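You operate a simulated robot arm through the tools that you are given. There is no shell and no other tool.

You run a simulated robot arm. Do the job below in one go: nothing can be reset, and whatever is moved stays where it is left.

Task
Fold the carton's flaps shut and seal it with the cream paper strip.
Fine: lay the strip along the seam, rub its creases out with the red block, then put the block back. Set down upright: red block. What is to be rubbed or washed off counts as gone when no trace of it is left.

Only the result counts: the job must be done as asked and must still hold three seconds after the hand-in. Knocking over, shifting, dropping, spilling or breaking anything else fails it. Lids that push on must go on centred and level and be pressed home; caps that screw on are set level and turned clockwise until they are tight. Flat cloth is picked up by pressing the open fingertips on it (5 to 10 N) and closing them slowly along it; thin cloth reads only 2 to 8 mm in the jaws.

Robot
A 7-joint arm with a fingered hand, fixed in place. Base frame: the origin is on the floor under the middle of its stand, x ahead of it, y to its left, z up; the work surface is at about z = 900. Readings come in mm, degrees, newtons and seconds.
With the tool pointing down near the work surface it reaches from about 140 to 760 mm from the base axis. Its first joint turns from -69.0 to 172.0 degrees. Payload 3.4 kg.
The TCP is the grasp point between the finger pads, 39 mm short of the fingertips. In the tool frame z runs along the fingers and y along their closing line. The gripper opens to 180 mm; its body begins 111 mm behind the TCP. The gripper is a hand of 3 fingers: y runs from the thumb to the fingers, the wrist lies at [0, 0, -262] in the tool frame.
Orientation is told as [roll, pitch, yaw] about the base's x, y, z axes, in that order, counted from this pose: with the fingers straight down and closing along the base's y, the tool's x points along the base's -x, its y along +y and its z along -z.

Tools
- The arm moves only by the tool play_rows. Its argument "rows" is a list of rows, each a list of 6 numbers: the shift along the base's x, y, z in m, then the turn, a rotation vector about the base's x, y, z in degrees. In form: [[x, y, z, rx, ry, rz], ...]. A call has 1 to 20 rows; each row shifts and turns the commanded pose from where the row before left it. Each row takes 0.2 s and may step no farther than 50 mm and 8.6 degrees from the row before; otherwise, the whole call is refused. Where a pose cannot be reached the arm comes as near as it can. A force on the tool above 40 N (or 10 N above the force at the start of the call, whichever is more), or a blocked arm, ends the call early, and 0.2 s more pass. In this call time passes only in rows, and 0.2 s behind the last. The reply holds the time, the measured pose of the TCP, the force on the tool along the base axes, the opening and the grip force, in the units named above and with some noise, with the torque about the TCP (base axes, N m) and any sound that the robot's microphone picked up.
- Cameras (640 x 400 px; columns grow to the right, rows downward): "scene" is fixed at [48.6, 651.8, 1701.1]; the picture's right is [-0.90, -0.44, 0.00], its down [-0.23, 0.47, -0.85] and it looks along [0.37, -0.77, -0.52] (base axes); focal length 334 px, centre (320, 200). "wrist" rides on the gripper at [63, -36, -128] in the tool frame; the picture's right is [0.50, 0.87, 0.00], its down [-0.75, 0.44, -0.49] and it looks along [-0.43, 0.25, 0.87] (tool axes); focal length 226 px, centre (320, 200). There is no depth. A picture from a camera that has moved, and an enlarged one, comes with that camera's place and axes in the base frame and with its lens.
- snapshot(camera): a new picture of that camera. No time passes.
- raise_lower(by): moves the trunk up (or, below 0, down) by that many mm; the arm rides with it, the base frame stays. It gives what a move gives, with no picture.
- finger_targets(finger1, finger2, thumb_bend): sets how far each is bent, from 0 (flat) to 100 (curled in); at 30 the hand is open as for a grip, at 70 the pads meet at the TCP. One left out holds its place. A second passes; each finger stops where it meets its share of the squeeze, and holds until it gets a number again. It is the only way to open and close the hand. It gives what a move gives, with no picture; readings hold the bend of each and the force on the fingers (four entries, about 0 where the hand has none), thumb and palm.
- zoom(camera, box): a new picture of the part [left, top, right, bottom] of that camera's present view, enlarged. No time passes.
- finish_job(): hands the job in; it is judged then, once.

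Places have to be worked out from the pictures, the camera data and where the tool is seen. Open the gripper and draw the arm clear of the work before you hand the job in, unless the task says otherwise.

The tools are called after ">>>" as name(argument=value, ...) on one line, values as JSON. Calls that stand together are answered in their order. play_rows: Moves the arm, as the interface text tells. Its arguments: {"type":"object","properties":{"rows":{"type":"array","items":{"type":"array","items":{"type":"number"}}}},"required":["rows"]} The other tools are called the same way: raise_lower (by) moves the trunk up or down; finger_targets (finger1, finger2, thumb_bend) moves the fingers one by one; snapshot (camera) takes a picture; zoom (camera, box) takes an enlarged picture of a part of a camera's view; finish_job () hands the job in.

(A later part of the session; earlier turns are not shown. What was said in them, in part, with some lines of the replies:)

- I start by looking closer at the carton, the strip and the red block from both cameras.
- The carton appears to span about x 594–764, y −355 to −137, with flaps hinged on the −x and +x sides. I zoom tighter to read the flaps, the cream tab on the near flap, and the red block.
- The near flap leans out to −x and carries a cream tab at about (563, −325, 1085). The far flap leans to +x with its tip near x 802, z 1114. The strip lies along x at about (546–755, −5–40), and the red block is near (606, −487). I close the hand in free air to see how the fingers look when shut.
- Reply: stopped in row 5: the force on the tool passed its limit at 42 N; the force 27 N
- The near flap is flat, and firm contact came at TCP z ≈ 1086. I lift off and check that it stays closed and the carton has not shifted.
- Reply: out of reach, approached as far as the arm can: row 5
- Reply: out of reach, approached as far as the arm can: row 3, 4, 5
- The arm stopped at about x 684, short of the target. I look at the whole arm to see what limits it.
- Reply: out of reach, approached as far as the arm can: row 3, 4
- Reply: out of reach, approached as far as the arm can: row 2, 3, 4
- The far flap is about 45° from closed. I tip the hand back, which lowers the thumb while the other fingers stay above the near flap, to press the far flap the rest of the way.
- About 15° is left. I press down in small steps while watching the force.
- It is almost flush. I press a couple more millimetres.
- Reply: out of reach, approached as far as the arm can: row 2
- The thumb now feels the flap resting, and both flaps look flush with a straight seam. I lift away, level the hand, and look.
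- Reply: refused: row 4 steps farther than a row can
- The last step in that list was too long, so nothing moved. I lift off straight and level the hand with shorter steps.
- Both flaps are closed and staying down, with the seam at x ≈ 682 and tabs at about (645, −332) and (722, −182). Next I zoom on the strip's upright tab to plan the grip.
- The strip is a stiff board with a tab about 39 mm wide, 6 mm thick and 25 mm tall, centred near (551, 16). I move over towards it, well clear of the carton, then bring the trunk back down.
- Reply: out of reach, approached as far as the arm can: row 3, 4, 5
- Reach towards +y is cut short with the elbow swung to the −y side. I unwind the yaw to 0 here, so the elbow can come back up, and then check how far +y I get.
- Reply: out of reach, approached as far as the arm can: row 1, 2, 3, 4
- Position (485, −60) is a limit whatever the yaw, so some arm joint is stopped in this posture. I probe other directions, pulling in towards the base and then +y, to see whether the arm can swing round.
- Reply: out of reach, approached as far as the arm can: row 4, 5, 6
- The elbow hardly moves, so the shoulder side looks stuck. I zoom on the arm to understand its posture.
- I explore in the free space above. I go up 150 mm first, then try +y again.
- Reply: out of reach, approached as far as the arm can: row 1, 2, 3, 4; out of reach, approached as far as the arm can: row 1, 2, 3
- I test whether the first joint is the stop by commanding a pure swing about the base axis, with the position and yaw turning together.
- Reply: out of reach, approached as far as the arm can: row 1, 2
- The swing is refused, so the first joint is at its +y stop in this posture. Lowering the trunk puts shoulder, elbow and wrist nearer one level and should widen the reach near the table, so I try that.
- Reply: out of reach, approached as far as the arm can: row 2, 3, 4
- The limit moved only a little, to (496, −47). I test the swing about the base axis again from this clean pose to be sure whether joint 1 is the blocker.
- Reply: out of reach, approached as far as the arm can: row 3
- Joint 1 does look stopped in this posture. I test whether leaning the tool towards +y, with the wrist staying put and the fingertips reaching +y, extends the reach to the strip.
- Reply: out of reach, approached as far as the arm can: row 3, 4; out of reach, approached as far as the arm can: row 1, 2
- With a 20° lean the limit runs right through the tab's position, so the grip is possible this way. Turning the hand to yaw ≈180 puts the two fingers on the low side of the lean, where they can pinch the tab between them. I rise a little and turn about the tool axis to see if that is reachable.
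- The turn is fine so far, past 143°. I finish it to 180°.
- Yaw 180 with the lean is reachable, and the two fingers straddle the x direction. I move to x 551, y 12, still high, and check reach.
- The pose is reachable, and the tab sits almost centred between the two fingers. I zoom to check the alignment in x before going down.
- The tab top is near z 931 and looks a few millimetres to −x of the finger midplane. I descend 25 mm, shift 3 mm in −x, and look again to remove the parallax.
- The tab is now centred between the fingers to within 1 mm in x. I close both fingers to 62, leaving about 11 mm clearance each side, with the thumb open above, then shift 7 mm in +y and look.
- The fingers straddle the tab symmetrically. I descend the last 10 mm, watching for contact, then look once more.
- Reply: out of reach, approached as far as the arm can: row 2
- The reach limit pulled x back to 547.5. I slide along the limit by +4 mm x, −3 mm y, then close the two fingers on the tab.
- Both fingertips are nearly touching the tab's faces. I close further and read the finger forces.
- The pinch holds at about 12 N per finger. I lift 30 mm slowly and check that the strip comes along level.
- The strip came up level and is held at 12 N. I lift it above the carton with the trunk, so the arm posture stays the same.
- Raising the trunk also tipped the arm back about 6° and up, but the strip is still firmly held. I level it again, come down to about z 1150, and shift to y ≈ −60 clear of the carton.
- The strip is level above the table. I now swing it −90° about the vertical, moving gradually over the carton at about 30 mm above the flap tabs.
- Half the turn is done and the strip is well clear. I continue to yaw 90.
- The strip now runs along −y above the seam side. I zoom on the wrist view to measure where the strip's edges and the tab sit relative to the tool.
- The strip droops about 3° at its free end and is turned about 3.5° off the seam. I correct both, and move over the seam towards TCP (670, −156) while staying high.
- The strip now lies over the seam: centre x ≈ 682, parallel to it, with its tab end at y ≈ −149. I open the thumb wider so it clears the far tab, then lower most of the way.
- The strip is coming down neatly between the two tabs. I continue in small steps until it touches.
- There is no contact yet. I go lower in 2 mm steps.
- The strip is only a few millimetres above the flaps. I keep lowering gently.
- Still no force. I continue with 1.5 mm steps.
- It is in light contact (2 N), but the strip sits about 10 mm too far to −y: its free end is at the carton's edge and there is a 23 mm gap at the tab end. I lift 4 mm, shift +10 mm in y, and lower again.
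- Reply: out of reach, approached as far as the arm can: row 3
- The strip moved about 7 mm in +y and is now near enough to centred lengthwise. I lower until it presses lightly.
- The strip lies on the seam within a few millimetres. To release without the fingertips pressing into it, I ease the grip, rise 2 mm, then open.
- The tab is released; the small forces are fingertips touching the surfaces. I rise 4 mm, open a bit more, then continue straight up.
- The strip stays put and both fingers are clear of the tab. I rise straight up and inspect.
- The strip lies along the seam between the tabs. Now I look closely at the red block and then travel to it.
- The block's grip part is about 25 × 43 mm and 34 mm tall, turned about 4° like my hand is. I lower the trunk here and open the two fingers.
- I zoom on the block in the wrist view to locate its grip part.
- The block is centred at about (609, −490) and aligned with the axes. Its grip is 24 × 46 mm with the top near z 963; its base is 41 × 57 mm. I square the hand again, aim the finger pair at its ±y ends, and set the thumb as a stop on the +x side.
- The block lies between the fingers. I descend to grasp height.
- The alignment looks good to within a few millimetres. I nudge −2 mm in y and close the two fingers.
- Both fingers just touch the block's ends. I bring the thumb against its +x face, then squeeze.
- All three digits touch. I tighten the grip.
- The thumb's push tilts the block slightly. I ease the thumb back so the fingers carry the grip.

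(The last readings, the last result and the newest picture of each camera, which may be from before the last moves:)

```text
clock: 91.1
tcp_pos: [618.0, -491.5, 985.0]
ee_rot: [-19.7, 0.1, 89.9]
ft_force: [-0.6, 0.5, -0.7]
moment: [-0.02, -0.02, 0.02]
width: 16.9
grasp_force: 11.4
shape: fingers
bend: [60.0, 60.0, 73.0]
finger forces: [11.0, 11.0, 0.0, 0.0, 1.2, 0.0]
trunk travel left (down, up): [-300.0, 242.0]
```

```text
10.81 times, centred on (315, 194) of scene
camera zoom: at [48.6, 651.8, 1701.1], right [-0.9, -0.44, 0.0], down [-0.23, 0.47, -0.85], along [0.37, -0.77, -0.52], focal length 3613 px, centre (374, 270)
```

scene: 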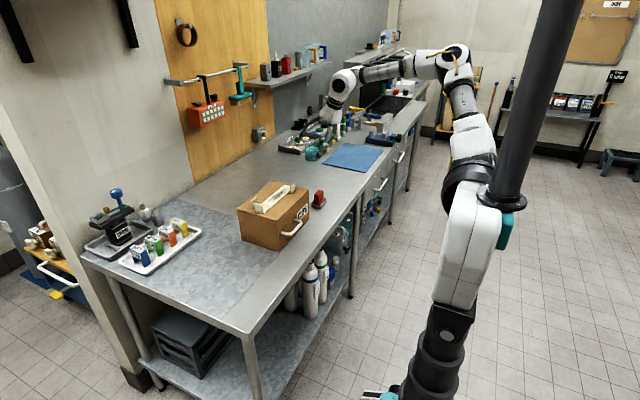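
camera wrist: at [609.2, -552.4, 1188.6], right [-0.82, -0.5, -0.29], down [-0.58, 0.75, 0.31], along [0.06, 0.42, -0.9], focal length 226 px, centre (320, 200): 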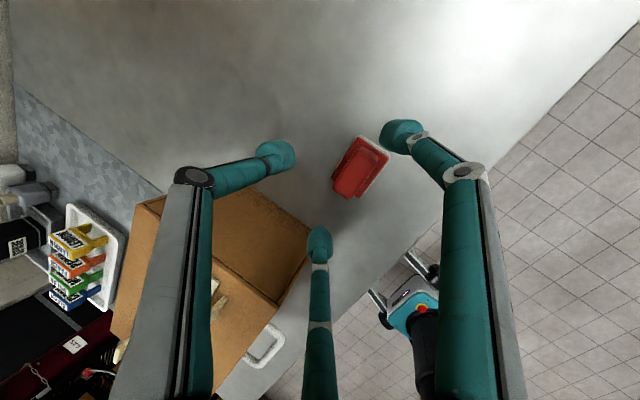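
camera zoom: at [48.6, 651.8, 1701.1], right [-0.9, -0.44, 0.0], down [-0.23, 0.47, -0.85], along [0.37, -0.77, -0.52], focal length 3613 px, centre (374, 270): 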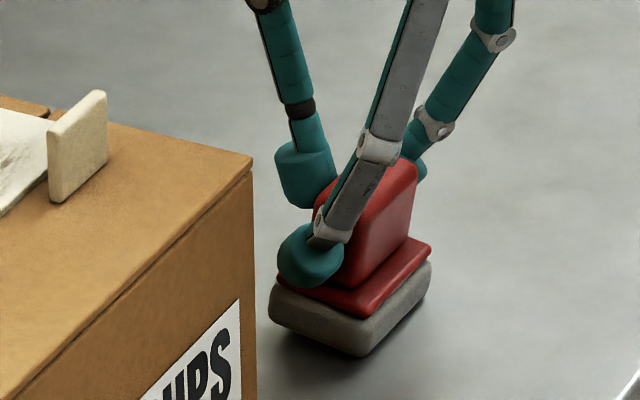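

The block got tilted about the finger axis, with its +x side lifted. I take the thumb away and press it gently onto the table so the base levels itself.

>>> finger_targets(thumb_bend=62)

>>> play_rows(rows=[[0, 0, -0.0015, 0, 0, 0], [0, 0, -0.0015, 0, 0, 0], [0, 0, -0.0015, 0, 0, 0]])

>>> zoom(camera="scene", box=[295, 175, 335, 212])

>>> zoom(camera="wrist", box=[240, 90, 440, 250])

```text
clock: 92.1
tcp_pos: [617.3, -493.4, 985.5]
ee_rot: [-19.5, 0.3, 90.0]
ft_force: [-0.5, 0.3, -0.2]
moment: [-0.01, 0.0, 0.01]
width: 28.2
grasp_force: 11.5
shape: fingers
bend: [60.0, 61.0, 62.0]
finger forces: [11.2, 11.2, 0.0, 0.0, 0.0, 0.0]
trunk travel left (down, up): [-300.0, 242.0]
```

```text
clock: 92.9
tcp_pos: [618.8, -492.2, 981.1]
ee_rot: [-19.8, 0.2, 89.9]
ft_force: [-0.8, -0.3, -0.4]
moment: [-0.01, 0.0, -0.01]
width: 27.5
grasp_force: 11.4
shape: fingers
bend: [61.0, 61.0, 62.0]
finger forces: [11.3, 11.3, 0.0, 0.0, 0.1, 0.0]
trunk travel left (down, up): [-300.0, 242.0]
```

```text
10.81 times, centred on (315, 194) of scene
camera zoom: at [48.6, 651.8, 1701.1], right [-0.9, -0.44, 0.0], down [-0.23, 0.47, -0.85], along [0.37, -0.77, -0.52], focal length 3613 px, centre (374, 270)
```

zoom: 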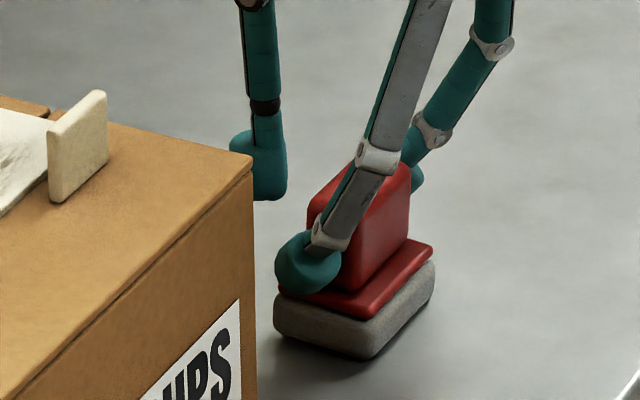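

```text
2.50 times, centred on (340, 170) of wrist
camera zoom: at [608.9, -554.8, 1114.0], right [-0.82, -0.5, -0.29], down [-0.58, 0.75, 0.31], along [0.06, 0.42, -0.9], focal length 565 px, centre (270, 275)
```

zoom: 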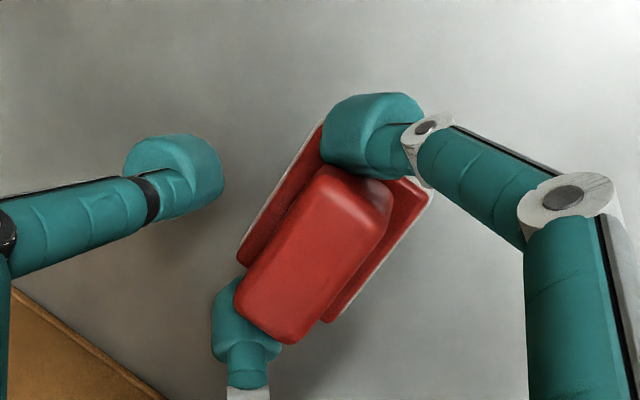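

It looks nearly level and is still a little above the table. I press down a few more millimetres until contact.

>>> play_rows(rows=[[0, 0, -0.0015, 0, 0, 0], [0, 0, -0.0015, 0, 0, 0]])

>>> play_rows(rows=[[0, 0, -0.001, 0, 0, 0], [0, 0, -0.001, 0, 0, 0]])

>>> zoom(camera="scene", box=[295, 175, 335, 212])

```text
clock: 93.5
tcp_pos: [617.8, -491.1, 979.2]
ee_rot: [-19.8, 0.1, 90.0]
ft_force: [0.8, -0.1, 2.7]
moment: [-0.05, -0.01, 0.01]
width: 27.1
grasp_force: 11.6
shape: fingers
bend: [61.0, 61.0, 62.0]
finger forces: [11.8, 11.5, 0.0, 0.0, 0.0, 0.0]
trunk travel left (down, up): [-300.0, 242.0]
```

```text
clock: 94.1
tcp_pos: [617.3, -492.9, 978.4]
ee_rot: [-19.8, 0.2, 90.0]
ft_force: [-1.3, -1.3, 8.1]
moment: [-0.06, -0.02, -0.04]
width: 26.8
grasp_force: 11.5
shape: fingers
bend: [62.0, 62.0, 62.0]
finger forces: [12.6, 11.8, 0.1, 0.0, 0.0, 0.0]
trunk travel left (down, up): [-300.0, 242.0]
```

```text
10.81 times, centred on (315, 194) of scene
camera zoom: at [48.6, 651.8, 1701.1], right [-0.9, -0.44, 0.0], down [-0.23, 0.47, -0.85], along [0.37, -0.77, -0.52], focal length 3613 px, centre (374, 270)
```

zoom: 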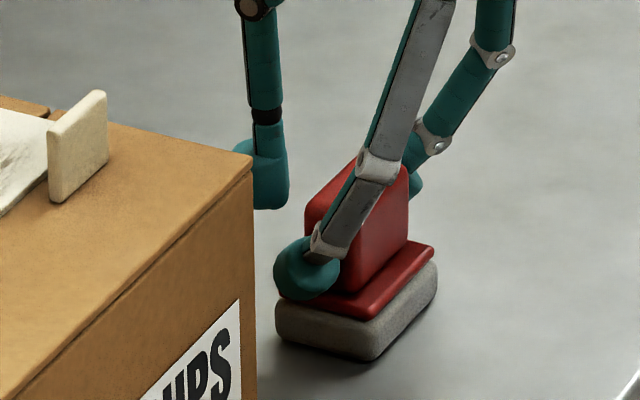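

The base is flat on the table with 8 N of contact (TCP z ≈ 978.5). Now I lift it 40 mm and check that it hangs level.

>>> play_rows(rows=[[0, 0, 0.004, 0, 0, 0], [0, 0, 0.008, 0, 0, 0], [0, 0, 0.012, 0, 0, 0], [0, 0, 0.016, 0, 0, 0]])

>>> zoom(camera="scene", box=[295, 165, 335, 202])

```text
clock: 95.1
tcp_pos: [617.3, -490.8, 1017.4]
ee_rot: [-19.8, 0.2, 90.0]
ft_force: [-0.3, 0.1, -1.8]
moment: [0.0, 0.02, -0.02]
width: 27.1
grasp_force: 11.7
shape: fingers
bend: [61.0, 62.0, 62.0]
finger forces: [11.8, 11.7, 0.1, 0.0, 0.1, 0.0]
trunk travel left (down, up): [-300.0, 242.0]
```

```text
10.81 times, centred on (315, 184) of scene
camera zoom: at [48.6, 651.8, 1701.1], right [-0.9, -0.44, 0.0], down [-0.23, 0.47, -0.85], along [0.37, -0.77, -0.52], focal length 3613 px, centre (374, 378)
```

zoom: 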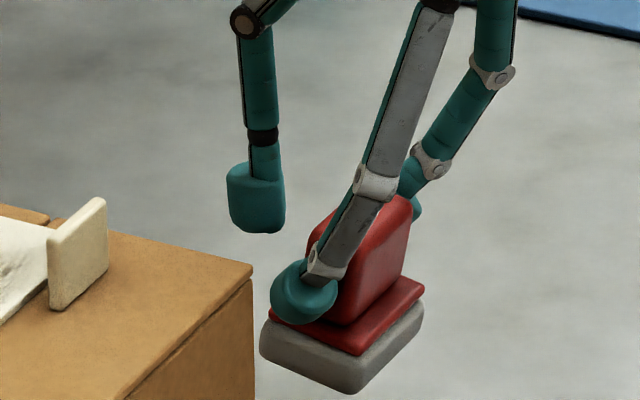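

The block hangs tilted about 15° on the finger axis, but it will level itself when pressed down, as it did on the table. I raise it further and bring it over the carton at a safe height.

>>> play_rows(rows=[[-0.003, 0, 0.025, 0, 0, 0], [-0.003, 0, 0.03, 0, 0, 0], [-0.003, 0, 0.03, 0, 0, 0], [-0.003, 0, 0.035, 0, 0, 0], [0, 0, 0.035, 0, 0, 0], [0, 0, 0.02, 0, 0, 0]])

>>> zoom(camera="scene", box=[255, 130, 345, 220])

```text
clock: 96.5
tcp_pos: [605.5, -491.3, 1191.1]
ee_rot: [-19.8, 0.2, 90.0]
ft_force: [0.4, -0.2, -1.5]
moment: [-0.01, 0.0, 0.03]
width: 26.8
grasp_force: 12.0
shape: fingers
bend: [61.0, 62.0, 62.0]
finger forces: [11.8, 11.9, 0.0, 0.0, 0.1, 0.0]
trunk travel left (down, up): [-300.0, 242.0]
```

```text
4.44 times, centred on (300, 175) of scene
camera zoom: at [48.6, 651.8, 1701.1], right [-0.9, -0.44, 0.0], down [-0.23, 0.47, -0.85], along [0.37, -0.77, -0.52], focal length 1485 px, centre (409, 311)
```

zoom: 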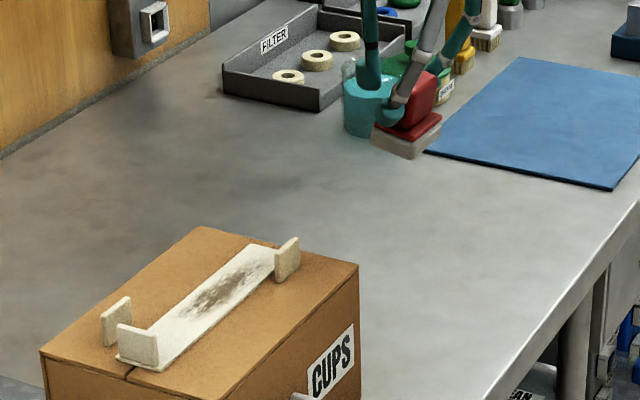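

Reach is good at this height. I bring the block over the strip, to about (686, −300).

>>> play_rows(rows=[[0.014, 0.038, 0, 0, 0, 0], [0.016, 0.038, 0, 0, 0, 0], [0.017, 0.038, 0, 0, 0, 0], [0.017, 0.038, 0, 0, 0, 0], [0.017, 0.038, 0, 0, 0, 0]])

>>> zoom(camera="scene", box=[235, 150, 325, 230])

>>> zoom(camera="wrist", box=[180, 0, 480, 250])

```text
clock: 97.7
tcp_pos: [689.2, -300.3, 1187.9]
ee_rot: [-19.5, 0.1, 89.9]
ft_force: [-0.4, -0.6, -0.8]
moment: [-0.02, 0.06, 0.02]
width: 26.9
grasp_force: 11.4
shape: fingers
bend: [61.0, 62.0, 62.0]
finger forces: [11.8, 11.8, 0.0, 0.0, 0.0, 0.0]
trunk travel left (down, up): [-300.0, 242.0]
```

```text
5.00 times, centred on (280, 190) of scene
camera zoom: at [48.6, 651.8, 1701.1], right [-0.9, -0.44, 0.0], down [-0.23, 0.47, -0.85], along [0.37, -0.77, -0.52], focal length 1671 px, centre (520, 250)
```

zoom: 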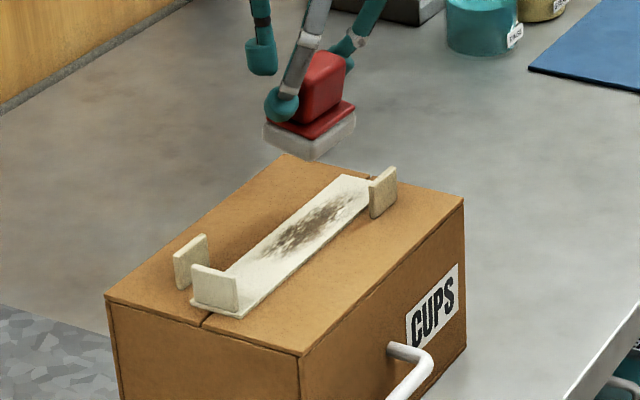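

```text
1.60 times, centred on (330, 125) of wrist
camera zoom: at [680.2, -363.8, 1320.8], right [-0.82, -0.5, -0.29], down [-0.57, 0.76, 0.31], along [0.06, 0.42, -0.9], focal length 362 px, centre (304, 320)
```

zoom: 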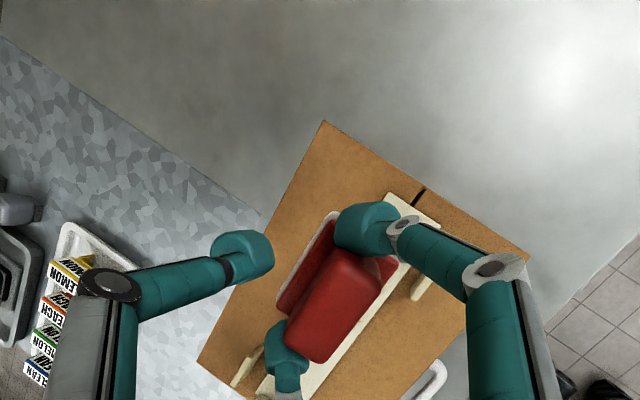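

The block is over the strip. I shift x slightly so it is centred at about 680, and lower towards the strip surface.

>>> play_rows(rows=[[-0.003, 0.003, -0.013, 0, 0, 0], [-0.002, 0.003, -0.014, 0, 0, 0], [0, 0.003, -0.014, 0, 0, 0], [0, 0, -0.012, 0, 0, 0]])

>>> zoom(camera="scene", box=[245, 160, 315, 220])

```text
clock: 98.7
tcp_pos: [681.9, -293.2, 1138.0]
ee_rot: [-19.7, 0.2, 90.0]
ft_force: [-0.2, -0.6, -1.0]
moment: [-0.03, -0.01, -0.03]
width: 26.9
grasp_force: 11.7
shape: fingers
bend: [61.0, 62.0, 62.0]
finger forces: [11.7, 11.8, 0.0, 0.0, 0.1, 0.0]
trunk travel left (down, up): [-300.0, 242.0]
```

```text
6.67 times, centred on (280, 190) of scene
camera zoom: at [48.6, 651.8, 1701.1], right [-0.9, -0.44, 0.0], down [-0.23, 0.47, -0.85], along [0.37, -0.77, -0.52], focal length 2228 px, centre (587, 267)
```

zoom: 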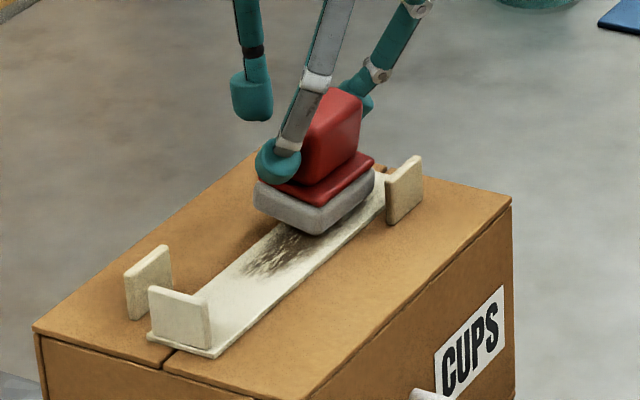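

Good alignment over the strip. I lower in 2 mm steps until it presses.

>>> play_rows(rows=[[0, 0, -0.003, 0, 0, 0], [0, 0, -0.003, 0, 0, 0], [0, 0, -0.002, 0, 0, 0], [0, 0, -0.002, 0, 0, 0]])

>>> play_rows(rows=[[0, 0, -0.0015, 0, 0, 0], [0, 0, -0.0015, 0, 0, 0]])

>>> zoom(camera="scene", box=[245, 160, 315, 220])

```text
clock: 99.7
tcp_pos: [680.3, -292.0, 1128.0]
ee_rot: [-19.7, 0.2, 90.0]
ft_force: [0.3, -0.8, 1.0]
moment: [0.0, -0.05, 0.0]
width: 26.6
grasp_force: 12.0
shape: fingers
bend: [61.0, 62.0, 62.0]
finger forces: [11.8, 11.7, 0.0, 0.0, 0.0, 0.1]
trunk travel left (down, up): [-300.0, 242.0]
```

```text
clock: 100.3
tcp_pos: [682.5, -291.4, 1128.4]
ee_rot: [-19.8, 0.2, 90.1]
ft_force: [0.5, -1.3, 7.4]
moment: [-0.02, -0.03, 0.04]
width: 26.1
grasp_force: 11.8
shape: fingers
bend: [62.0, 62.0, 62.0]
finger forces: [12.0, 11.7, 0.0, 0.0, 0.0, 0.0]
trunk travel left (down, up): [-300.0, 242.0]
```

```text
6.67 times, centred on (280, 190) of scene
camera zoom: at [48.6, 651.8, 1701.1], right [-0.9, -0.44, 0.0], down [-0.23, 0.47, -0.85], along [0.37, -0.77, -0.52], focal length 2228 px, centre (587, 267)
```

zoom: 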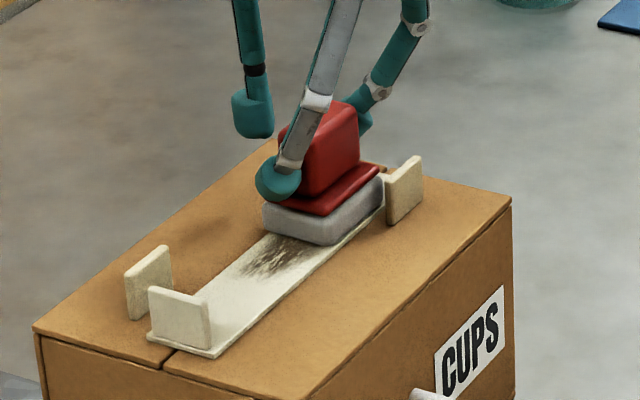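

Contact is 7 N and the block has levelled onto the strip. I try a short stroke of 30 mm in +y and back, to see that the strip stays and the marks fade.

>>> play_rows(rows=[[-0.001, 0.005, 0, 0, 0, 0], [-0.001, 0.006, 0, 0, 0, 0], [-0.001, 0.006, 0, 0, 0, 0], [0, 0.006, 0, 0, 0, 0], [0, 0.006, 0, 0, 0, 0]])

>>> zoom(camera="scene", box=[245, 160, 315, 220])

```text
clock: 101.5
tcp_pos: [678.4, -262.3, 1127.4]
ee_rot: [-19.8, 0.3, 90.0]
ft_force: [-0.2, -2.3, 7.7]
moment: [-0.09, -0.02, 0.03]
width: 26.1
grasp_force: 13.3
shape: fingers
bend: [62.0, 63.0, 62.0]
finger forces: [13.8, 11.7, 0.1, 0.1, 0.1, 0.0]
trunk travel left (down, up): [-300.0, 242.0]
```

```text
6.67 times, centred on (280, 190) of scene
camera zoom: at [48.6, 651.8, 1701.1], right [-0.9, -0.44, 0.0], down [-0.23, 0.47, -0.85], along [0.37, -0.77, -0.52], focal length 2228 px, centre (587, 267)
```

zoom: 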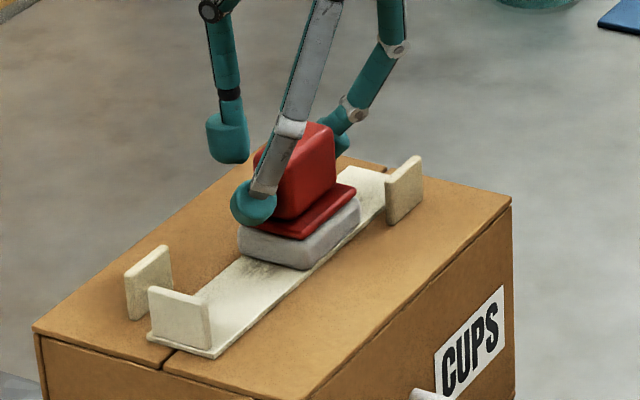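

Excellent: the swept area is clean and the strip has not moved. I keep rubbing towards +y past the end of the marks.

>>> play_rows(rows=[[0, 0.006, 0, 0, 0, 0], [0, 0.006, 0, 0, 0, 0], [0, 0.006, 0, 0, 0, 0], [0, 0.006, 0, 0, 0, 0], [0, 0.006, 0, 0, 0, 0], [0, 0.006, 0, 0, 0, 0], [0, 0.006, 0, 0, 0, 0], [0, 0.005, 0, 0, 0, 0]])

>>> zoom(camera="scene", box=[245, 160, 315, 220])

```text
clock: 103.3
tcp_pos: [677.7, -217.6, 1125.7]
ee_rot: [-19.9, 0.3, 90.1]
ft_force: [-0.5, -2.4, 5.8]
moment: [-0.11, -0.05, -0.03]
width: 26.0
grasp_force: 12.9
shape: fingers
bend: [62.0, 63.0, 62.0]
finger forces: [14.1, 11.9, 0.1, 0.0, 0.0, 0.0]
trunk travel left (down, up): [-300.0, 242.0]
```

```text
6.67 times, centred on (280, 190) of scene
camera zoom: at [48.6, 651.8, 1701.1], right [-0.9, -0.44, 0.0], down [-0.23, 0.47, -0.85], along [0.37, -0.77, -0.52], focal length 2228 px, centre (587, 267)
```

zoom: 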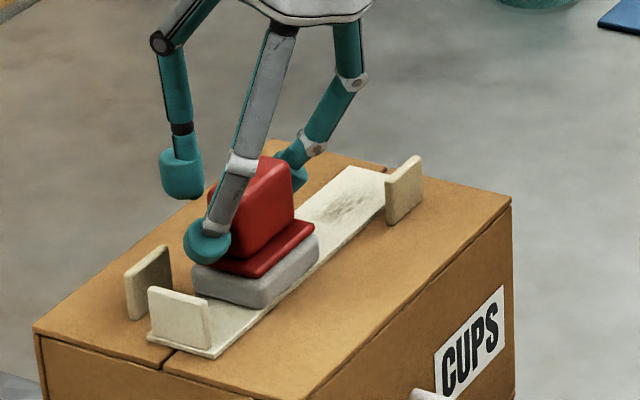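

Most marks are gone, with a faint patch left further on. I rub back towards −y over the whole length.

>>> play_rows(rows=[[0, -0.007, 0, 0, 0, 0], [0, -0.007, 0, 0, 0, 0], [0, -0.007, 0, 0, 0, 0], [0, -0.007, 0, 0, 0, 0], [0, -0.007, 0, 0, 0, 0], [0, -0.007, 0, 0, 0, 0], [0, -0.007, 0, 0, 0, 0], [0, -0.007, 0, 0, 0, 0], [0, -0.007, 0, 0, 0, 0], [0, -0.007, 0, 0, 0, 0], [0, -0.007, 0, 0, 0, 0], [0, -0.007, 0, 0, 0, 0], [0, -0.007, 0, 0, 0, 0], [0, -0.007, 0, 0, 0, 0], [0, -0.006, 0, 0, 0, 0]])

>>> zoom(camera="scene", box=[245, 160, 315, 220])

```text
clock: 106.5
tcp_pos: [678.1, -320.4, 1125.5]
ee_rot: [-19.8, 0.0, 90.0]
ft_force: [-0.2, 2.9, 6.8]
moment: [0.12, -0.02, 0.03]
width: 24.9
grasp_force: 12.6
shape: fingers
bend: [62.0, 62.0, 62.0]
finger forces: [11.5, 14.0, 0.1, 0.0, 0.0, 0.1]
trunk travel left (down, up): [-300.0, 242.0]
```

```text
6.67 times, centred on (280, 190) of scene
camera zoom: at [48.6, 651.8, 1701.1], right [-0.9, -0.44, 0.0], down [-0.23, 0.47, -0.85], along [0.37, -0.77, -0.52], focal length 2228 px, centre (587, 267)
```

zoom: 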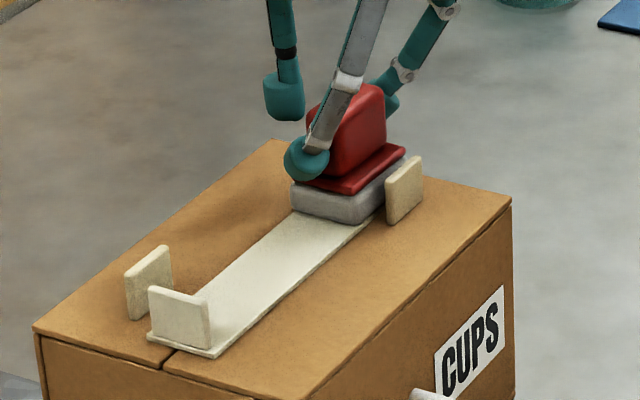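

The near part is clean. I shift x by +4 mm, rub to the far end, and come back with another full pass.

>>> play_rows(rows=[[0.002, -0.004, 0, 0, 0, 0], [0.002, -0.004, 0, 0, 0, 0], [0.001, 0.005, 0, 0, 0, 0], [0, 0.007, 0, 0, 0, 0], [0, 0.007, 0, 0, 0, 0], [0, 0.007, 0, 0, 0, 0], [0, 0.007, 0, 0, 0, 0], [0, 0.007, 0, 0, 0, 0], [0, 0.007, 0, 0, 0, 0], [0, 0.007, 0, 0, 0, 0], [0, 0.007, 0, 0, 0, 0], [0, 0.007, 0, 0, 0, 0], [0, 0.007, 0, 0, 0, 0], [0, 0.007, 0, 0, 0, 0], [0, 0.007, 0, 0, 0, 0], [0, 0.007, 0, 0, 0, 0], [0, 0.007, 0, 0, 0, 0]])

>>> zoom(camera="scene", box=[245, 160, 315, 220])

>>> zoom(camera="scene", box=[265, 172, 301, 202])

```text
clock: 110.1
tcp_pos: [683.6, -225.2, 1125.8]
ee_rot: [-19.7, 0.1, 90.0]
ft_force: [-0.8, -0.8, 5.5]
moment: [-0.08, 0.0, -0.01]
width: 26.0
grasp_force: 12.5
shape: fingers
bend: [62.0, 63.0, 62.0]
finger forces: [13.4, 11.9, 0.1, 0.0, 0.0, 0.0]
trunk travel left (down, up): [-300.0, 242.0]
```

```text
6.67 times, centred on (280, 190) of scene
camera zoom: at [48.6, 651.8, 1701.1], right [-0.9, -0.44, 0.0], down [-0.23, 0.47, -0.85], along [0.37, -0.77, -0.52], focal length 2228 px, centre (587, 267)
```

zoom: 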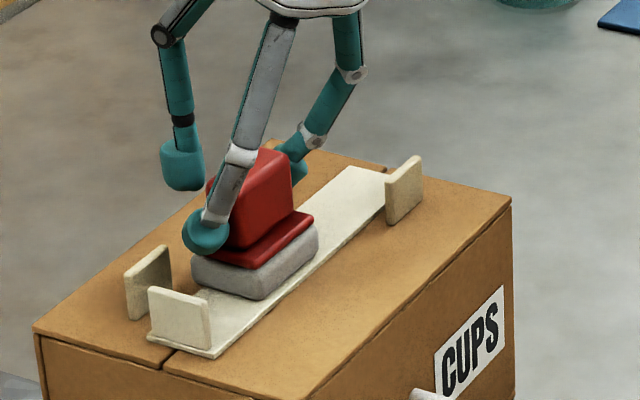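

```text
13.33 times, centred on (283, 187) of scene
camera zoom: at [48.6, 651.8, 1701.1], right [-0.9, -0.44, 0.0], down [-0.23, 0.47, -0.85], along [0.37, -0.77, -0.52], focal length 4456 px, centre (813, 373)
```

zoom: 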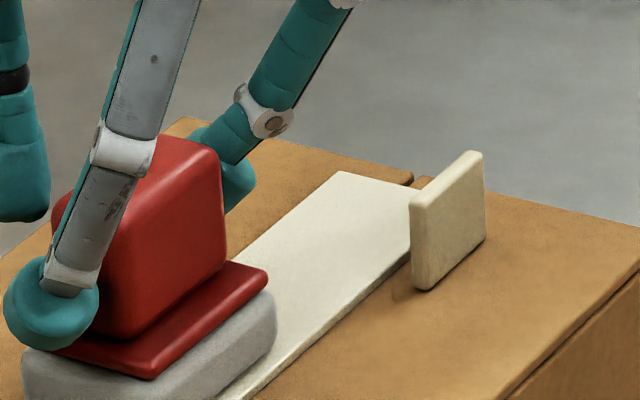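

All visible marks are gone. For certainty I make another full pass each way with small sideways offsets.

>>> play_rows(rows=[[0.002, -0.007, 0, 0, 0, 0], [0.001, -0.007, 0, 0, 0, 0], [0, -0.007, 0, 0, 0, 0], [0, -0.007, 0, 0, 0, 0], [0, -0.007, 0, 0, 0, 0], [0, -0.007, 0, 0, 0, 0], [0, -0.007, 0, 0, 0, 0], [0, -0.007, 0, 0, 0, 0], [0, -0.007, 0, 0, 0, 0], [0, -0.007, 0, 0, 0, 0], [0, -0.007, 0, 0, 0, 0], [0, -0.007, 0, 0, 0, 0], [0, -0.007, 0, 0, 0, 0], [0, -0.007, 0, 0, 0, 0], [0, -0.007, 0, 0, 0, 0]])

>>> play_rows(rows=[[-0.002, 0.007, 0, 0, 0, 0], [-0.003, 0.007, 0, 0, 0, 0], [-0.002, 0.007, 0, 0, 0, 0], [0, 0.007, 0, 0, 0, 0], [0, 0.007, 0, 0, 0, 0], [0, 0.007, 0, 0, 0, 0], [0, 0.007, 0, 0, 0, 0], [0, 0.007, 0, 0, 0, 0], [0, 0.007, 0, 0, 0, 0], [0, 0.007, 0, 0, 0, 0], [0, 0.007, 0, 0, 0, 0], [0, 0.007, 0, 0, 0, 0], [0, 0.007, 0, 0, 0, 0], [0, 0.007, 0, 0, 0, 0], [0, 0.007, 0, 0, 0, 0]])

>>> zoom(camera="scene", box=[245, 160, 315, 220])

```text
clock: 113.3
tcp_pos: [687.5, -330.2, 1125.8]
ee_rot: [-19.7, 0.2, 90.0]
ft_force: [0.0, 3.2, 5.9]
moment: [0.06, -0.02, 0.04]
width: 25.0
grasp_force: 12.7
shape: fingers
bend: [62.0, 62.0, 62.0]
finger forces: [11.4, 13.7, 0.0, 0.0, 0.0, 0.0]
trunk travel left (down, up): [-300.0, 242.0]
```

```text
clock: 116.5
tcp_pos: [679.9, -225.2, 1126.7]
ee_rot: [-19.7, 0.2, 90.1]
ft_force: [-0.8, -1.8, 2.6]
moment: [-0.07, 0.0, -0.01]
width: 25.6
grasp_force: 12.4
shape: fingers
bend: [62.0, 62.0, 62.0]
finger forces: [13.1, 11.9, 0.1, 0.1, 0.0, 0.0]
trunk travel left (down, up): [-300.0, 242.0]
```

```text
6.67 times, centred on (280, 190) of scene
camera zoom: at [48.6, 651.8, 1701.1], right [-0.9, -0.44, 0.0], down [-0.23, 0.47, -0.85], along [0.37, -0.77, -0.52], focal length 2228 px, centre (587, 267)
```

zoom: 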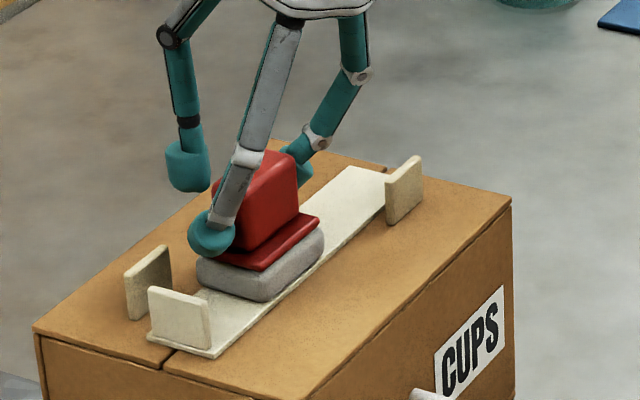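

The strip looks clean. I lift the block straight up and inspect the strip.

>>> play_rows(rows=[[0, 0, 0.004, 0, 0, 0], [0, 0, 0.01, 0, 0, 0], [0, 0, 0.02, 0, 0, 0], [0, -0.005, 0.025, 0, 0, 0]])

>>> zoom(camera="scene", box=[245, 160, 315, 220])

```text
clock: 117.5
tcp_pos: [679.5, -231.6, 1184.3]
ee_rot: [-19.8, 0.1, 90.0]
ft_force: [-0.6, -1.0, -1.1]
moment: [0.02, 0.01, -0.02]
width: 26.7
grasp_force: 12.9
shape: fingers
bend: [61.0, 61.0, 62.0]
finger forces: [12.3, 12.4, 0.0, 0.0, 0.1, 0.0]
trunk travel left (down, up): [-300.0, 242.0]
```

```text
6.67 times, centred on (280, 190) of scene
camera zoom: at [48.6, 651.8, 1701.1], right [-0.9, -0.44, 0.0], down [-0.23, 0.47, -0.85], along [0.37, -0.77, -0.52], focal length 2228 px, centre (587, 267)
```

zoom: 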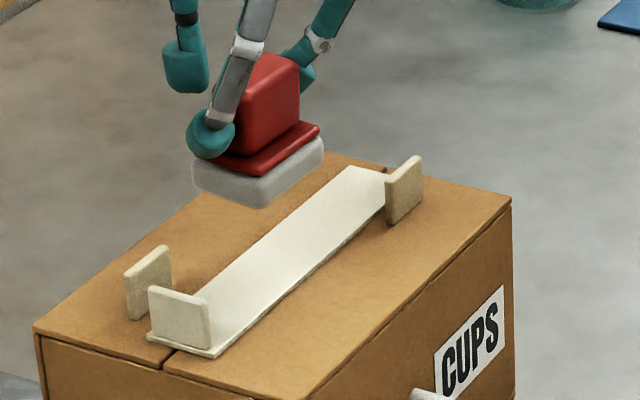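

The strip is clean with no marks and still in place. I carry the block back to above its original spot at TCP (612, −492).

>>> play_rows(rows=[[-0.005, -0.042, 0, 0, 0, 0], [-0.01, -0.044, 0, 0, 0, 0], [-0.013, -0.044, 0, 0, 0, 0], [-0.013, -0.044, 0, 0, 0, 0], [-0.013, -0.044, 0, 0, 0, 0], [-0.013, -0.042, 0, 0, 0, 0]])

>>> play_rows(rows=[[0, 0, -0.04, 0, 0, 0], [0, 0, -0.04, 0, 0, 0], [0, 0, -0.04, 0, 0, 0], [0, 0, -0.04, 0, 0, 0], [0, 0, -0.025, 0, 0, 0]])

>>> zoom(camera="scene", box=[285, 160, 345, 215])

```text
clock: 118.9
tcp_pos: [612.5, -492.6, 1184.1]
ee_rot: [-19.7, 0.1, 90.0]
ft_force: [0.5, -0.1, -1.6]
moment: [0.05, -0.01, 0.02]
width: 26.7
grasp_force: 12.5
shape: fingers
bend: [61.0, 61.0, 62.0]
finger forces: [12.4, 12.3, 0.0, 0.0, 0.0, 0.0]
trunk travel left (down, up): [-300.0, 242.0]
```

```text
clock: 120.1
tcp_pos: [613.2, -490.7, 998.6]
ee_rot: [-19.8, 0.2, 89.9]
ft_force: [-0.6, -0.3, -1.3]
moment: [0.02, 0.01, -0.04]
width: 26.9
grasp_force: 12.3
shape: fingers
bend: [61.0, 61.0, 62.0]
finger forces: [12.4, 12.4, 0.0, 0.0, 0.1, 0.0]
trunk travel left (down, up): [-300.0, 242.0]
```

```text
7.27 times, centred on (315, 188) of scene
camera zoom: at [48.6, 651.8, 1701.1], right [-0.9, -0.44, 0.0], down [-0.23, 0.47, -0.85], along [0.37, -0.77, -0.52], focal length 2430 px, centre (356, 291)
```

zoom: 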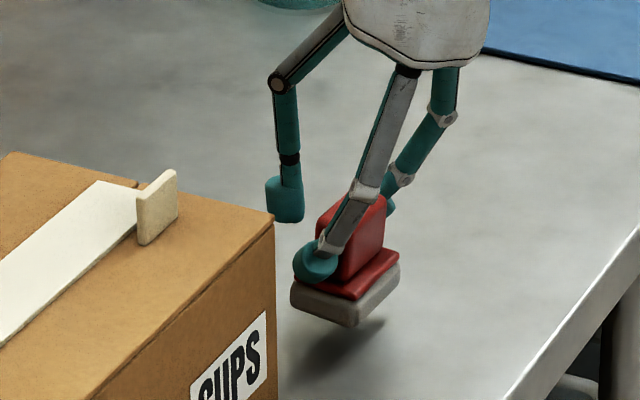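

The block is about 15 mm above its spot. I lower until it seats and levels on the table.

>>> play_rows(rows=[[0, 0, -0.005, 0, 0, 0], [0, 0, -0.004, 0, 0, 0], [0, 0, -0.003, 0, 0, 0], [0, 0, -0.002, 0, 0, 0]])

>>> play_rows(rows=[[0, 0, -0.0015, 0, 0, 0], [0, 0, -0.0015, 0, 0, 0]])

>>> zoom(camera="scene", box=[295, 170, 335, 207])

```text
clock: 121.1
tcp_pos: [611.9, -489.6, 984.5]
ee_rot: [-19.7, 0.3, 90.1]
ft_force: [-0.9, 0.6, -0.6]
moment: [-0.03, 0.01, 0.0]
width: 26.8
grasp_force: 12.2
shape: fingers
bend: [61.0, 61.0, 62.0]
finger forces: [12.3, 12.3, 0.0, 0.0, 0.0, 0.0]
trunk travel left (down, up): [-300.0, 242.0]
```

```text
clock: 121.7
tcp_pos: [612.9, -490.8, 981.8]
ee_rot: [-19.8, 0.2, 90.1]
ft_force: [0.0, 0.1, -0.4]
moment: [0.01, -0.04, 0.0]
width: 26.7
grasp_force: 12.4
shape: fingers
bend: [61.0, 61.0, 62.0]
finger forces: [12.3, 12.3, 0.0, 0.1, 0.1, 0.0]
trunk travel left (down, up): [-300.0, 242.0]
```

```text
10.81 times, centred on (315, 188) of scene
camera zoom: at [48.6, 651.8, 1701.1], right [-0.9, -0.44, 0.0], down [-0.23, 0.47, -0.85], along [0.37, -0.77, -0.52], focal length 3613 px, centre (374, 324)
```

zoom: 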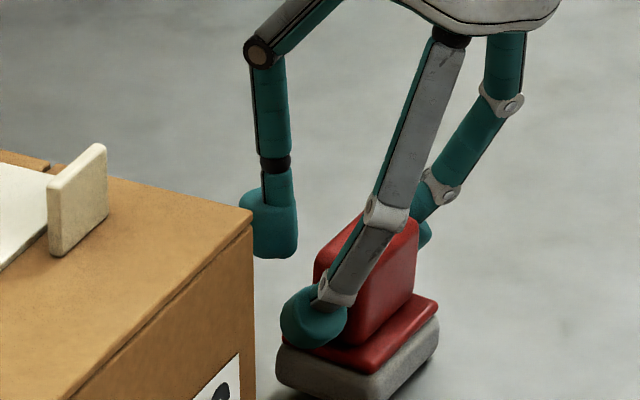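

It is almost down. I continue in small steps to about 8 N.

>>> play_rows(rows=[[0, 0, -0.0015, 0, 0, 0], [0, 0, -0.0015, 0, 0, 0]])

>>> play_rows(rows=[[0, 0, -0.001, 0, 0, 0], [0, 0, -0.001, 0, 0, 0]])

>>> zoom(camera="scene", box=[295, 175, 335, 212])

```text
clock: 122.3
tcp_pos: [613.3, -490.1, 978.7]
ee_rot: [-19.8, 0.2, 90.0]
ft_force: [0.0, 0.1, -0.2]
moment: [-0.02, 0.0, -0.01]
width: 26.7
grasp_force: 12.5
shape: fingers
bend: [61.0, 61.0, 62.0]
finger forces: [12.2, 12.2, 0.0, 0.1, 0.1, 0.0]
trunk travel left (down, up): [-300.0, 242.0]
```

```text
clock: 122.9
tcp_pos: [613.1, -490.3, 976.9]
ee_rot: [-19.8, 0.2, 89.9]
ft_force: [0.5, 0.2, 2.9]
moment: [-0.03, -0.02, -0.03]
width: 26.4
grasp_force: 12.3
shape: fingers
bend: [61.0, 62.0, 62.0]
finger forces: [12.5, 12.3, 0.0, 0.1, 0.1, 0.0]
trunk travel left (down, up): [-300.0, 242.0]
```

```text
10.81 times, centred on (315, 194) of scene
camera zoom: at [48.6, 651.8, 1701.1], right [-0.9, -0.44, 0.0], down [-0.23, 0.47, -0.85], along [0.37, -0.77, -0.52], focal length 3613 px, centre (374, 270)
```

zoom: 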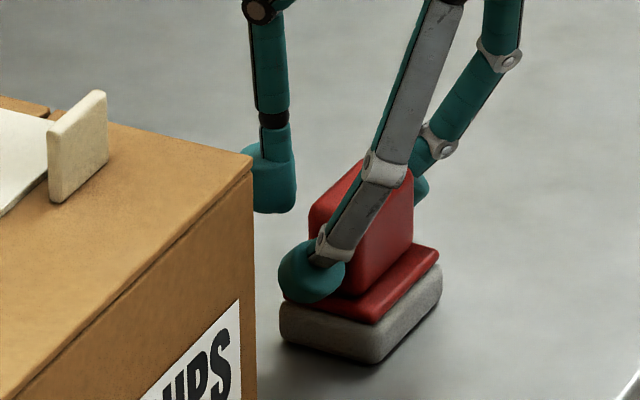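

The block is seated and looks level, within about 3 mm of its original place. I press 1 mm more, then loosen the fingers step by step.

>>> play_rows(rows=[[0, 0, -0.001, 0, 0, 0]])

>>> finger_targets(finger1=57, finger2=57, thumb_bend=58)

>>> zoom(camera="scene", box=[295, 175, 335, 212])

>>> zoom(camera="wrist", box=[240, 90, 440, 250])

```text
clock: 123.3
tcp_pos: [613.0, -489.9, 976.9]
ee_rot: [-19.8, 0.2, 90.0]
ft_force: [-0.8, -1.0, 6.6]
moment: [-0.1, -0.05, 0.02]
width: 26.5
grasp_force: 12.3
shape: fingers
bend: [61.0, 62.0, 62.0]
finger forces: [13.1, 11.9, 0.1, 0.1, 0.0, 0.0]
trunk travel left (down, up): [-300.0, 242.0]
```

```text
clock: 124.3
tcp_pos: [613.4, -489.9, 974.8]
ee_rot: [-19.8, 0.2, 90.0]
ft_force: [0.7, -0.7, -0.5]
moment: [0.02, 0.01, -0.01]
width: 46.9
grasp_force: 0.3
shape: fingers
bend: [56.0, 56.0, 57.0]
finger forces: [0.2, 0.4, 0.1, 0.1, 0.1, 0.0]
trunk travel left (down, up): [-300.0, 242.0]
```

```text
10.81 times, centred on (315, 194) of scene
camera zoom: at [48.6, 651.8, 1701.1], right [-0.9, -0.44, 0.0], down [-0.23, 0.47, -0.85], along [0.37, -0.77, -0.52], focal length 3613 px, centre (374, 270)
```

zoom: 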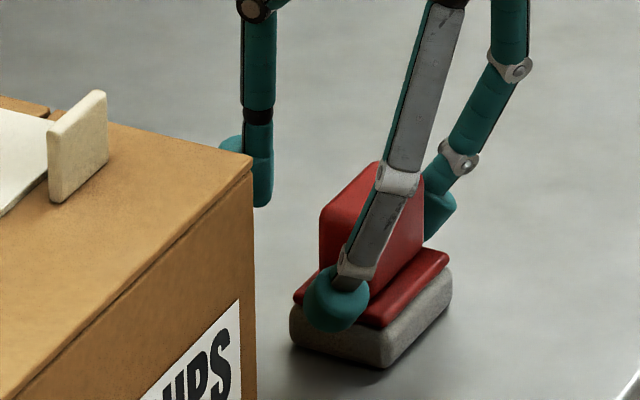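

```text
2.50 times, centred on (340, 170) of wrist
camera zoom: at [604.0, -553.1, 1108.1], right [-0.82, -0.5, -0.29], down [-0.58, 0.75, 0.31], along [0.06, 0.42, -0.9], focal length 565 px, centre (270, 275)
```

zoom: 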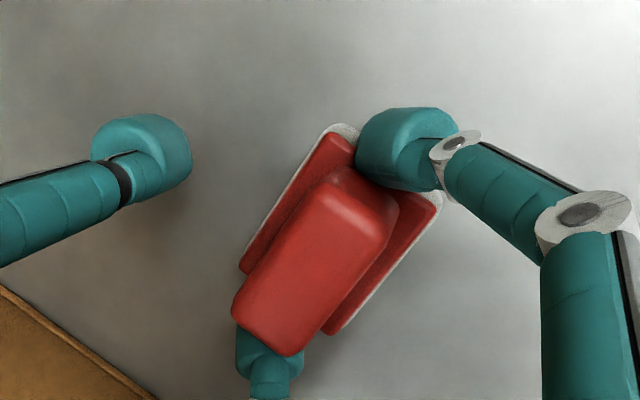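

The block is released (finger forces under 0.5 N) and sits about 5 mm from its original spot. I open the fingers wider and rise.

>>> finger_targets(finger1=47, finger2=47, thumb_bend=50)

>>> play_rows(rows=[[0, 0, 0.005, 0, 0, 0], [0, 0, 0.015, 0, 0, 0], [0, 0, 0.03, 0, 0, 0], [0, 0, 0.035, 0, 0, 0], [0, 0, 0.035, 0, 0, 0]])

>>> zoom(camera="scene", box=[295, 175, 335, 212])

>>> snapshot(camera="wrist")

```text
clock: 125.3
tcp_pos: [613.6, -491.1, 975.1]
ee_rot: [-19.8, 0.2, 89.9]
ft_force: [-0.8, 0.5, 0.2]
moment: [-0.02, -0.02, -0.02]
width: 78.2
grasp_force: 0.1
shape: fingers
bend: [47.0, 47.0, 50.0]
finger forces: [0.0, 0.0, 0.1, 0.1, 0.0, 0.0]
trunk travel left (down, up): [-300.0, 242.0]
```

```text
clock: 126.5
tcp_pos: [612.8, -490.8, 1095.4]
ee_rot: [-19.8, 0.2, 90.0]
ft_force: [-0.2, 0.1, 0.1]
moment: [-0.01, 0.01, -0.01]
width: 78.4
grasp_force: 0.0
shape: fingers
bend: [47.0, 47.0, 50.0]
finger forces: [0.0, 0.0, 0.1, 0.1, 0.1, 0.0]
trunk travel left (down, up): [-300.0, 242.0]
```

```text
10.81 times, centred on (315, 194) of scene
camera zoom: at [48.6, 651.8, 1701.1], right [-0.9, -0.44, 0.0], down [-0.23, 0.47, -0.85], along [0.37, -0.77, -0.52], focal length 3613 px, centre (374, 270)
```

zoom: 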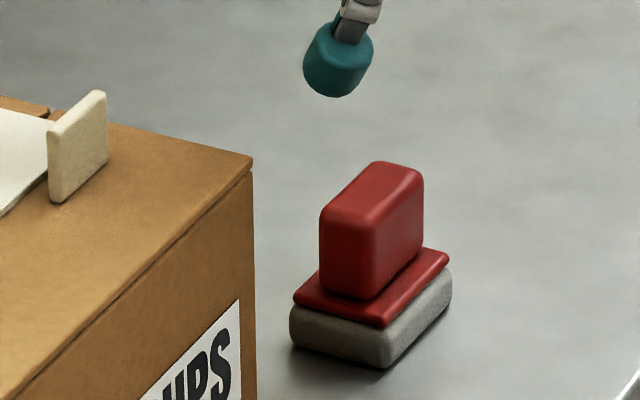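

```text
taken
camera wrist: at [603.8, -553.5, 1229.0], right [-0.82, -0.5, -0.29], down [-0.58, 0.76, 0.31], along [0.06, 0.42, -0.9], focal length 226 px, centre (320, 200)
```

wrist: 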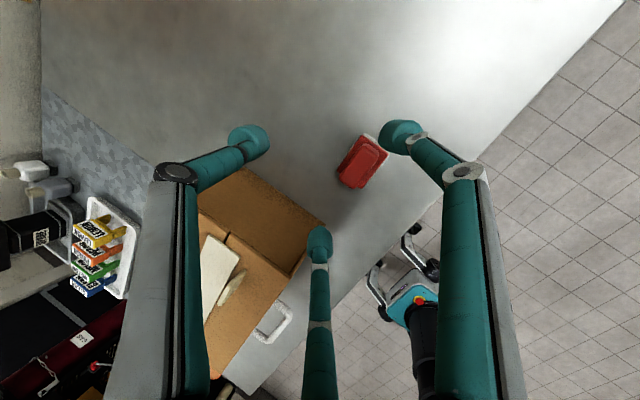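

The block stands upright within about 3 mm of its original place. I draw the arm up and back, straightening the lean, and inspect the strip and carton.

>>> play_rows(rows=[[-0.02, 0.005, 0.035, 0, 0, 0], [-0.02, 0.01, 0.035, 0, 0, 0], [-0.02, 0.015, 0.035, 0, 5, 0], [-0.02, 0.025, 0.02, 0, 5, 0], [-0.02, 0.03, 0.01, 0, 5, 0], [-0.02, 0.03, 0.01, 0, 4.8, 0], [-0.01, 0.03, 0.01, 0, 0, 0], [0, 0.03, 0.01, 0, 0, 0]])

>>> snapshot(camera="scene")

>>> zoom(camera="scene", box=[255, 175, 305, 215])

>>> snapshot(camera="wrist")

```text
clock: 128.3
tcp_pos: [483.8, -312.7, 1259.9]
ee_rot: [0.2, 0.3, 90.1]
ft_force: [0.3, -0.1, 0.4]
moment: [0.01, 0.04, 0.0]
width: 78.4
grasp_force: 0.0
shape: fingers
bend: [47.0, 47.0, 50.0]
finger forces: [0.0, 0.0, 0.0, 0.0, 0.0, 0.0]
trunk travel left (down, up): [-300.0, 242.0]
```

```text
taken
```

scene: 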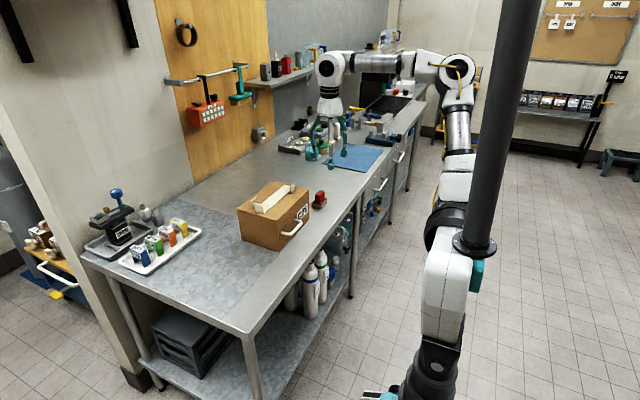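

```text
10.00 times, centred on (280, 195) of scene
camera zoom: at [48.6, 651.8, 1701.1], right [-0.9, -0.44, 0.0], down [-0.23, 0.47, -0.85], along [0.37, -0.77, -0.52], focal length 3342 px, centre (720, 250)
```

zoom: 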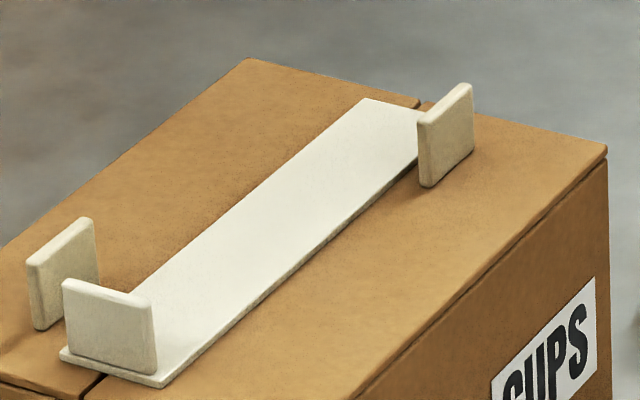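

```text
taken
camera wrist: at [521.2, -375.0, 1389.0], right [-0.87, -0.5, 0.0], down [-0.43, 0.76, 0.49], along [-0.25, 0.42, -0.87], focal length 226 px, centre (320, 200)
```

wrist: 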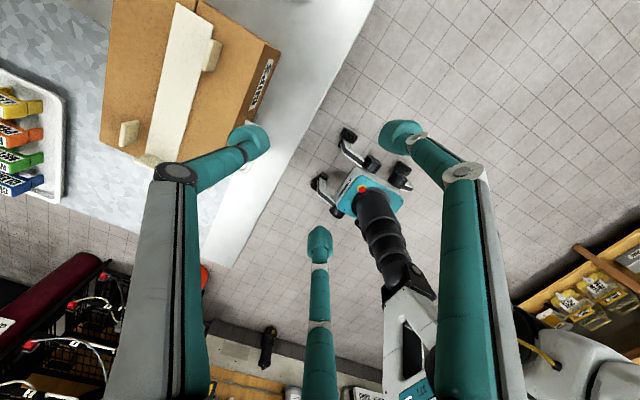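

The strip is clean and lies on the seam. I measure how well it is centred using a zoomed wrist view.

>>> zoom(camera="wrist", box=[90, 0, 290, 170])

>>> zoom(camera="scene", box=[280, 178, 304, 196])

>>> zoom(camera="scene", box=[252, 198, 276, 216])

```text
2.35 times, centred on (190, 85) of wrist
camera zoom: at [521.2, -375.0, 1389.0], right [-0.87, -0.5, 0.0], down [-0.43, 0.76, 0.49], along [-0.25, 0.42, -0.87], focal length 532 px, centre (626, 471)
```

zoom: 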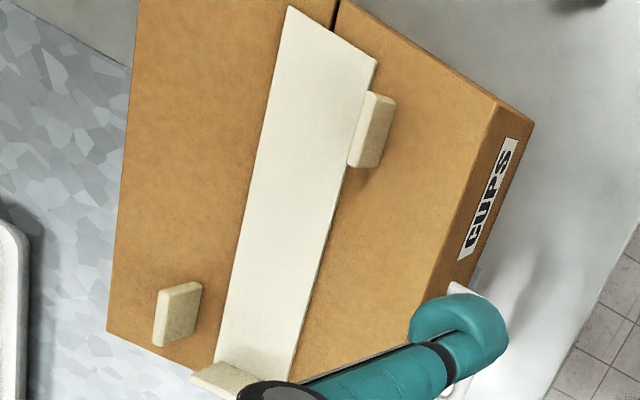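

```text
16.00 times, centred on (292, 187) of scene
camera zoom: at [48.6, 651.8, 1701.1], right [-0.9, -0.44, 0.0], down [-0.23, 0.47, -0.85], along [0.37, -0.77, -0.52], focal length 5347 px, centre (768, 408)
```

zoom: 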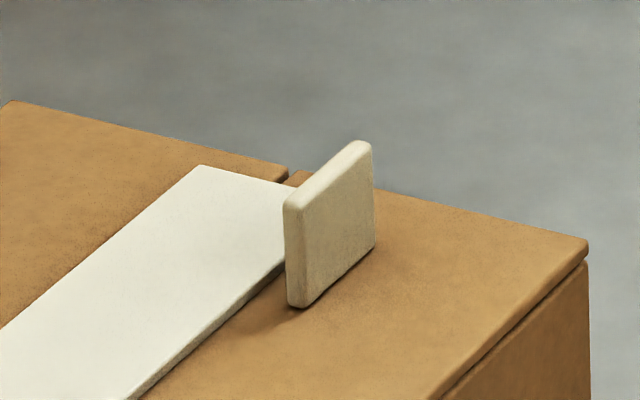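

```text
16.00 times, centred on (264, 207) of scene
camera zoom: at [48.6, 651.8, 1701.1], right [-0.9, -0.44, 0.0], down [-0.23, 0.47, -0.85], along [0.37, -0.77, -0.52], focal length 5347 px, centre (1216, 88)
```

zoom: 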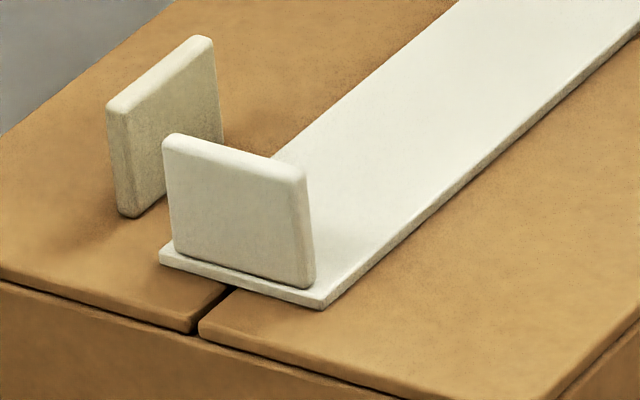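

The strip is centred on the seam at both ends, flat and spotless, and the block stands upright at its place. I open the hand fully and draw the arm further back before handing in.

>>> finger_targets(finger1=30, finger2=30, thumb_bend=30)

>>> play_rows(rows=[[-0.02, -0.005, 0.01, 0, 0, 0], [-0.02, -0.005, 0.01, 0, 0, 0], [-0.02, -0.005, 0.01, 0, 0, 0]])

>>> zoom(camera="scene", box=[225, 110, 345, 255])

```text
clock: 129.3
tcp_pos: [483.8, -314.6, 1260.6]
ee_rot: [0.2, 0.2, 90.2]
ft_force: [0.4, -0.4, 0.0]
moment: [-0.01, 0.03, -0.03]
width: 151.5
grasp_force: 0.1
shape: fingers
bend: [30.0, 30.0, 30.0]
finger forces: [0.0, 0.0, 0.1, 0.1, 0.0, 0.0]
trunk travel left (down, up): [-300.0, 242.0]
```

```text
clock: 130.1
tcp_pos: [421.5, -330.3, 1292.9]
ee_rot: [0.0, 0.1, 90.1]
ft_force: [-0.1, -0.1, 0.3]
moment: [0.03, -0.03, -0.01]
width: 151.5
grasp_force: 0.0
shape: fingers
bend: [30.0, 30.0, 30.0]
finger forces: [0.1, 0.0, 0.0, 0.0, 0.0, 0.0]
trunk travel left (down, up): [-300.0, 242.0]
```

```text
2.76 times, centred on (285, 182) of scene
camera zoom: at [48.6, 651.8, 1701.1], right [-0.9, -0.44, 0.0], down [-0.23, 0.47, -0.85], along [0.37, -0.77, -0.52], focal length 922 px, centre (417, 248)
```

zoom: 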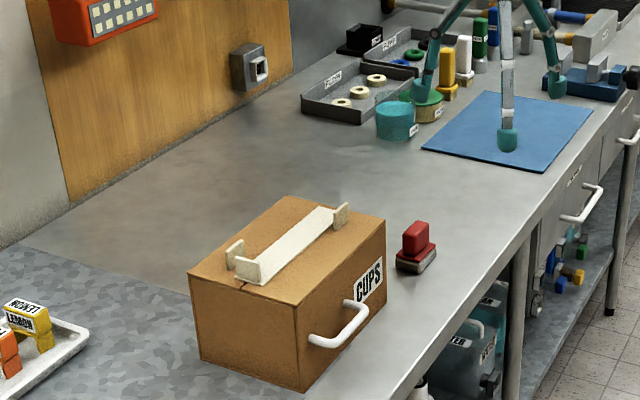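

The flaps are shut, the clean strip lies along the seam, the red block stands upright in its place, and the arm is clear with the hand open. I hand the job in.

>>> finish_job()

```text
The job is handed in.
```

I folded both flaps of the carton shut and sealed it with the cream strip laid along the seam. I don't have the verdict; the tool only confirmed that the job was handed in.

- **Flaps:** both lie flat and stayed down after I let go. The carton had not shifted after I closed the first flap, and it looked unmoved in the later pictures.
- **Strip:** it is centred on the seam to within about 2 mm at the ends and lies flat.
- **Creases:** I rubbed the full length of the marks with the red block several times. In the close-up pictures no trace is left.
- **Red block:** it stands upright on the table about 3 mm from where it started, turned a few degrees from its original angle.

Nothing else looks knocked over or shifted in the pictures. The hand is open and the arm is clear of the work.
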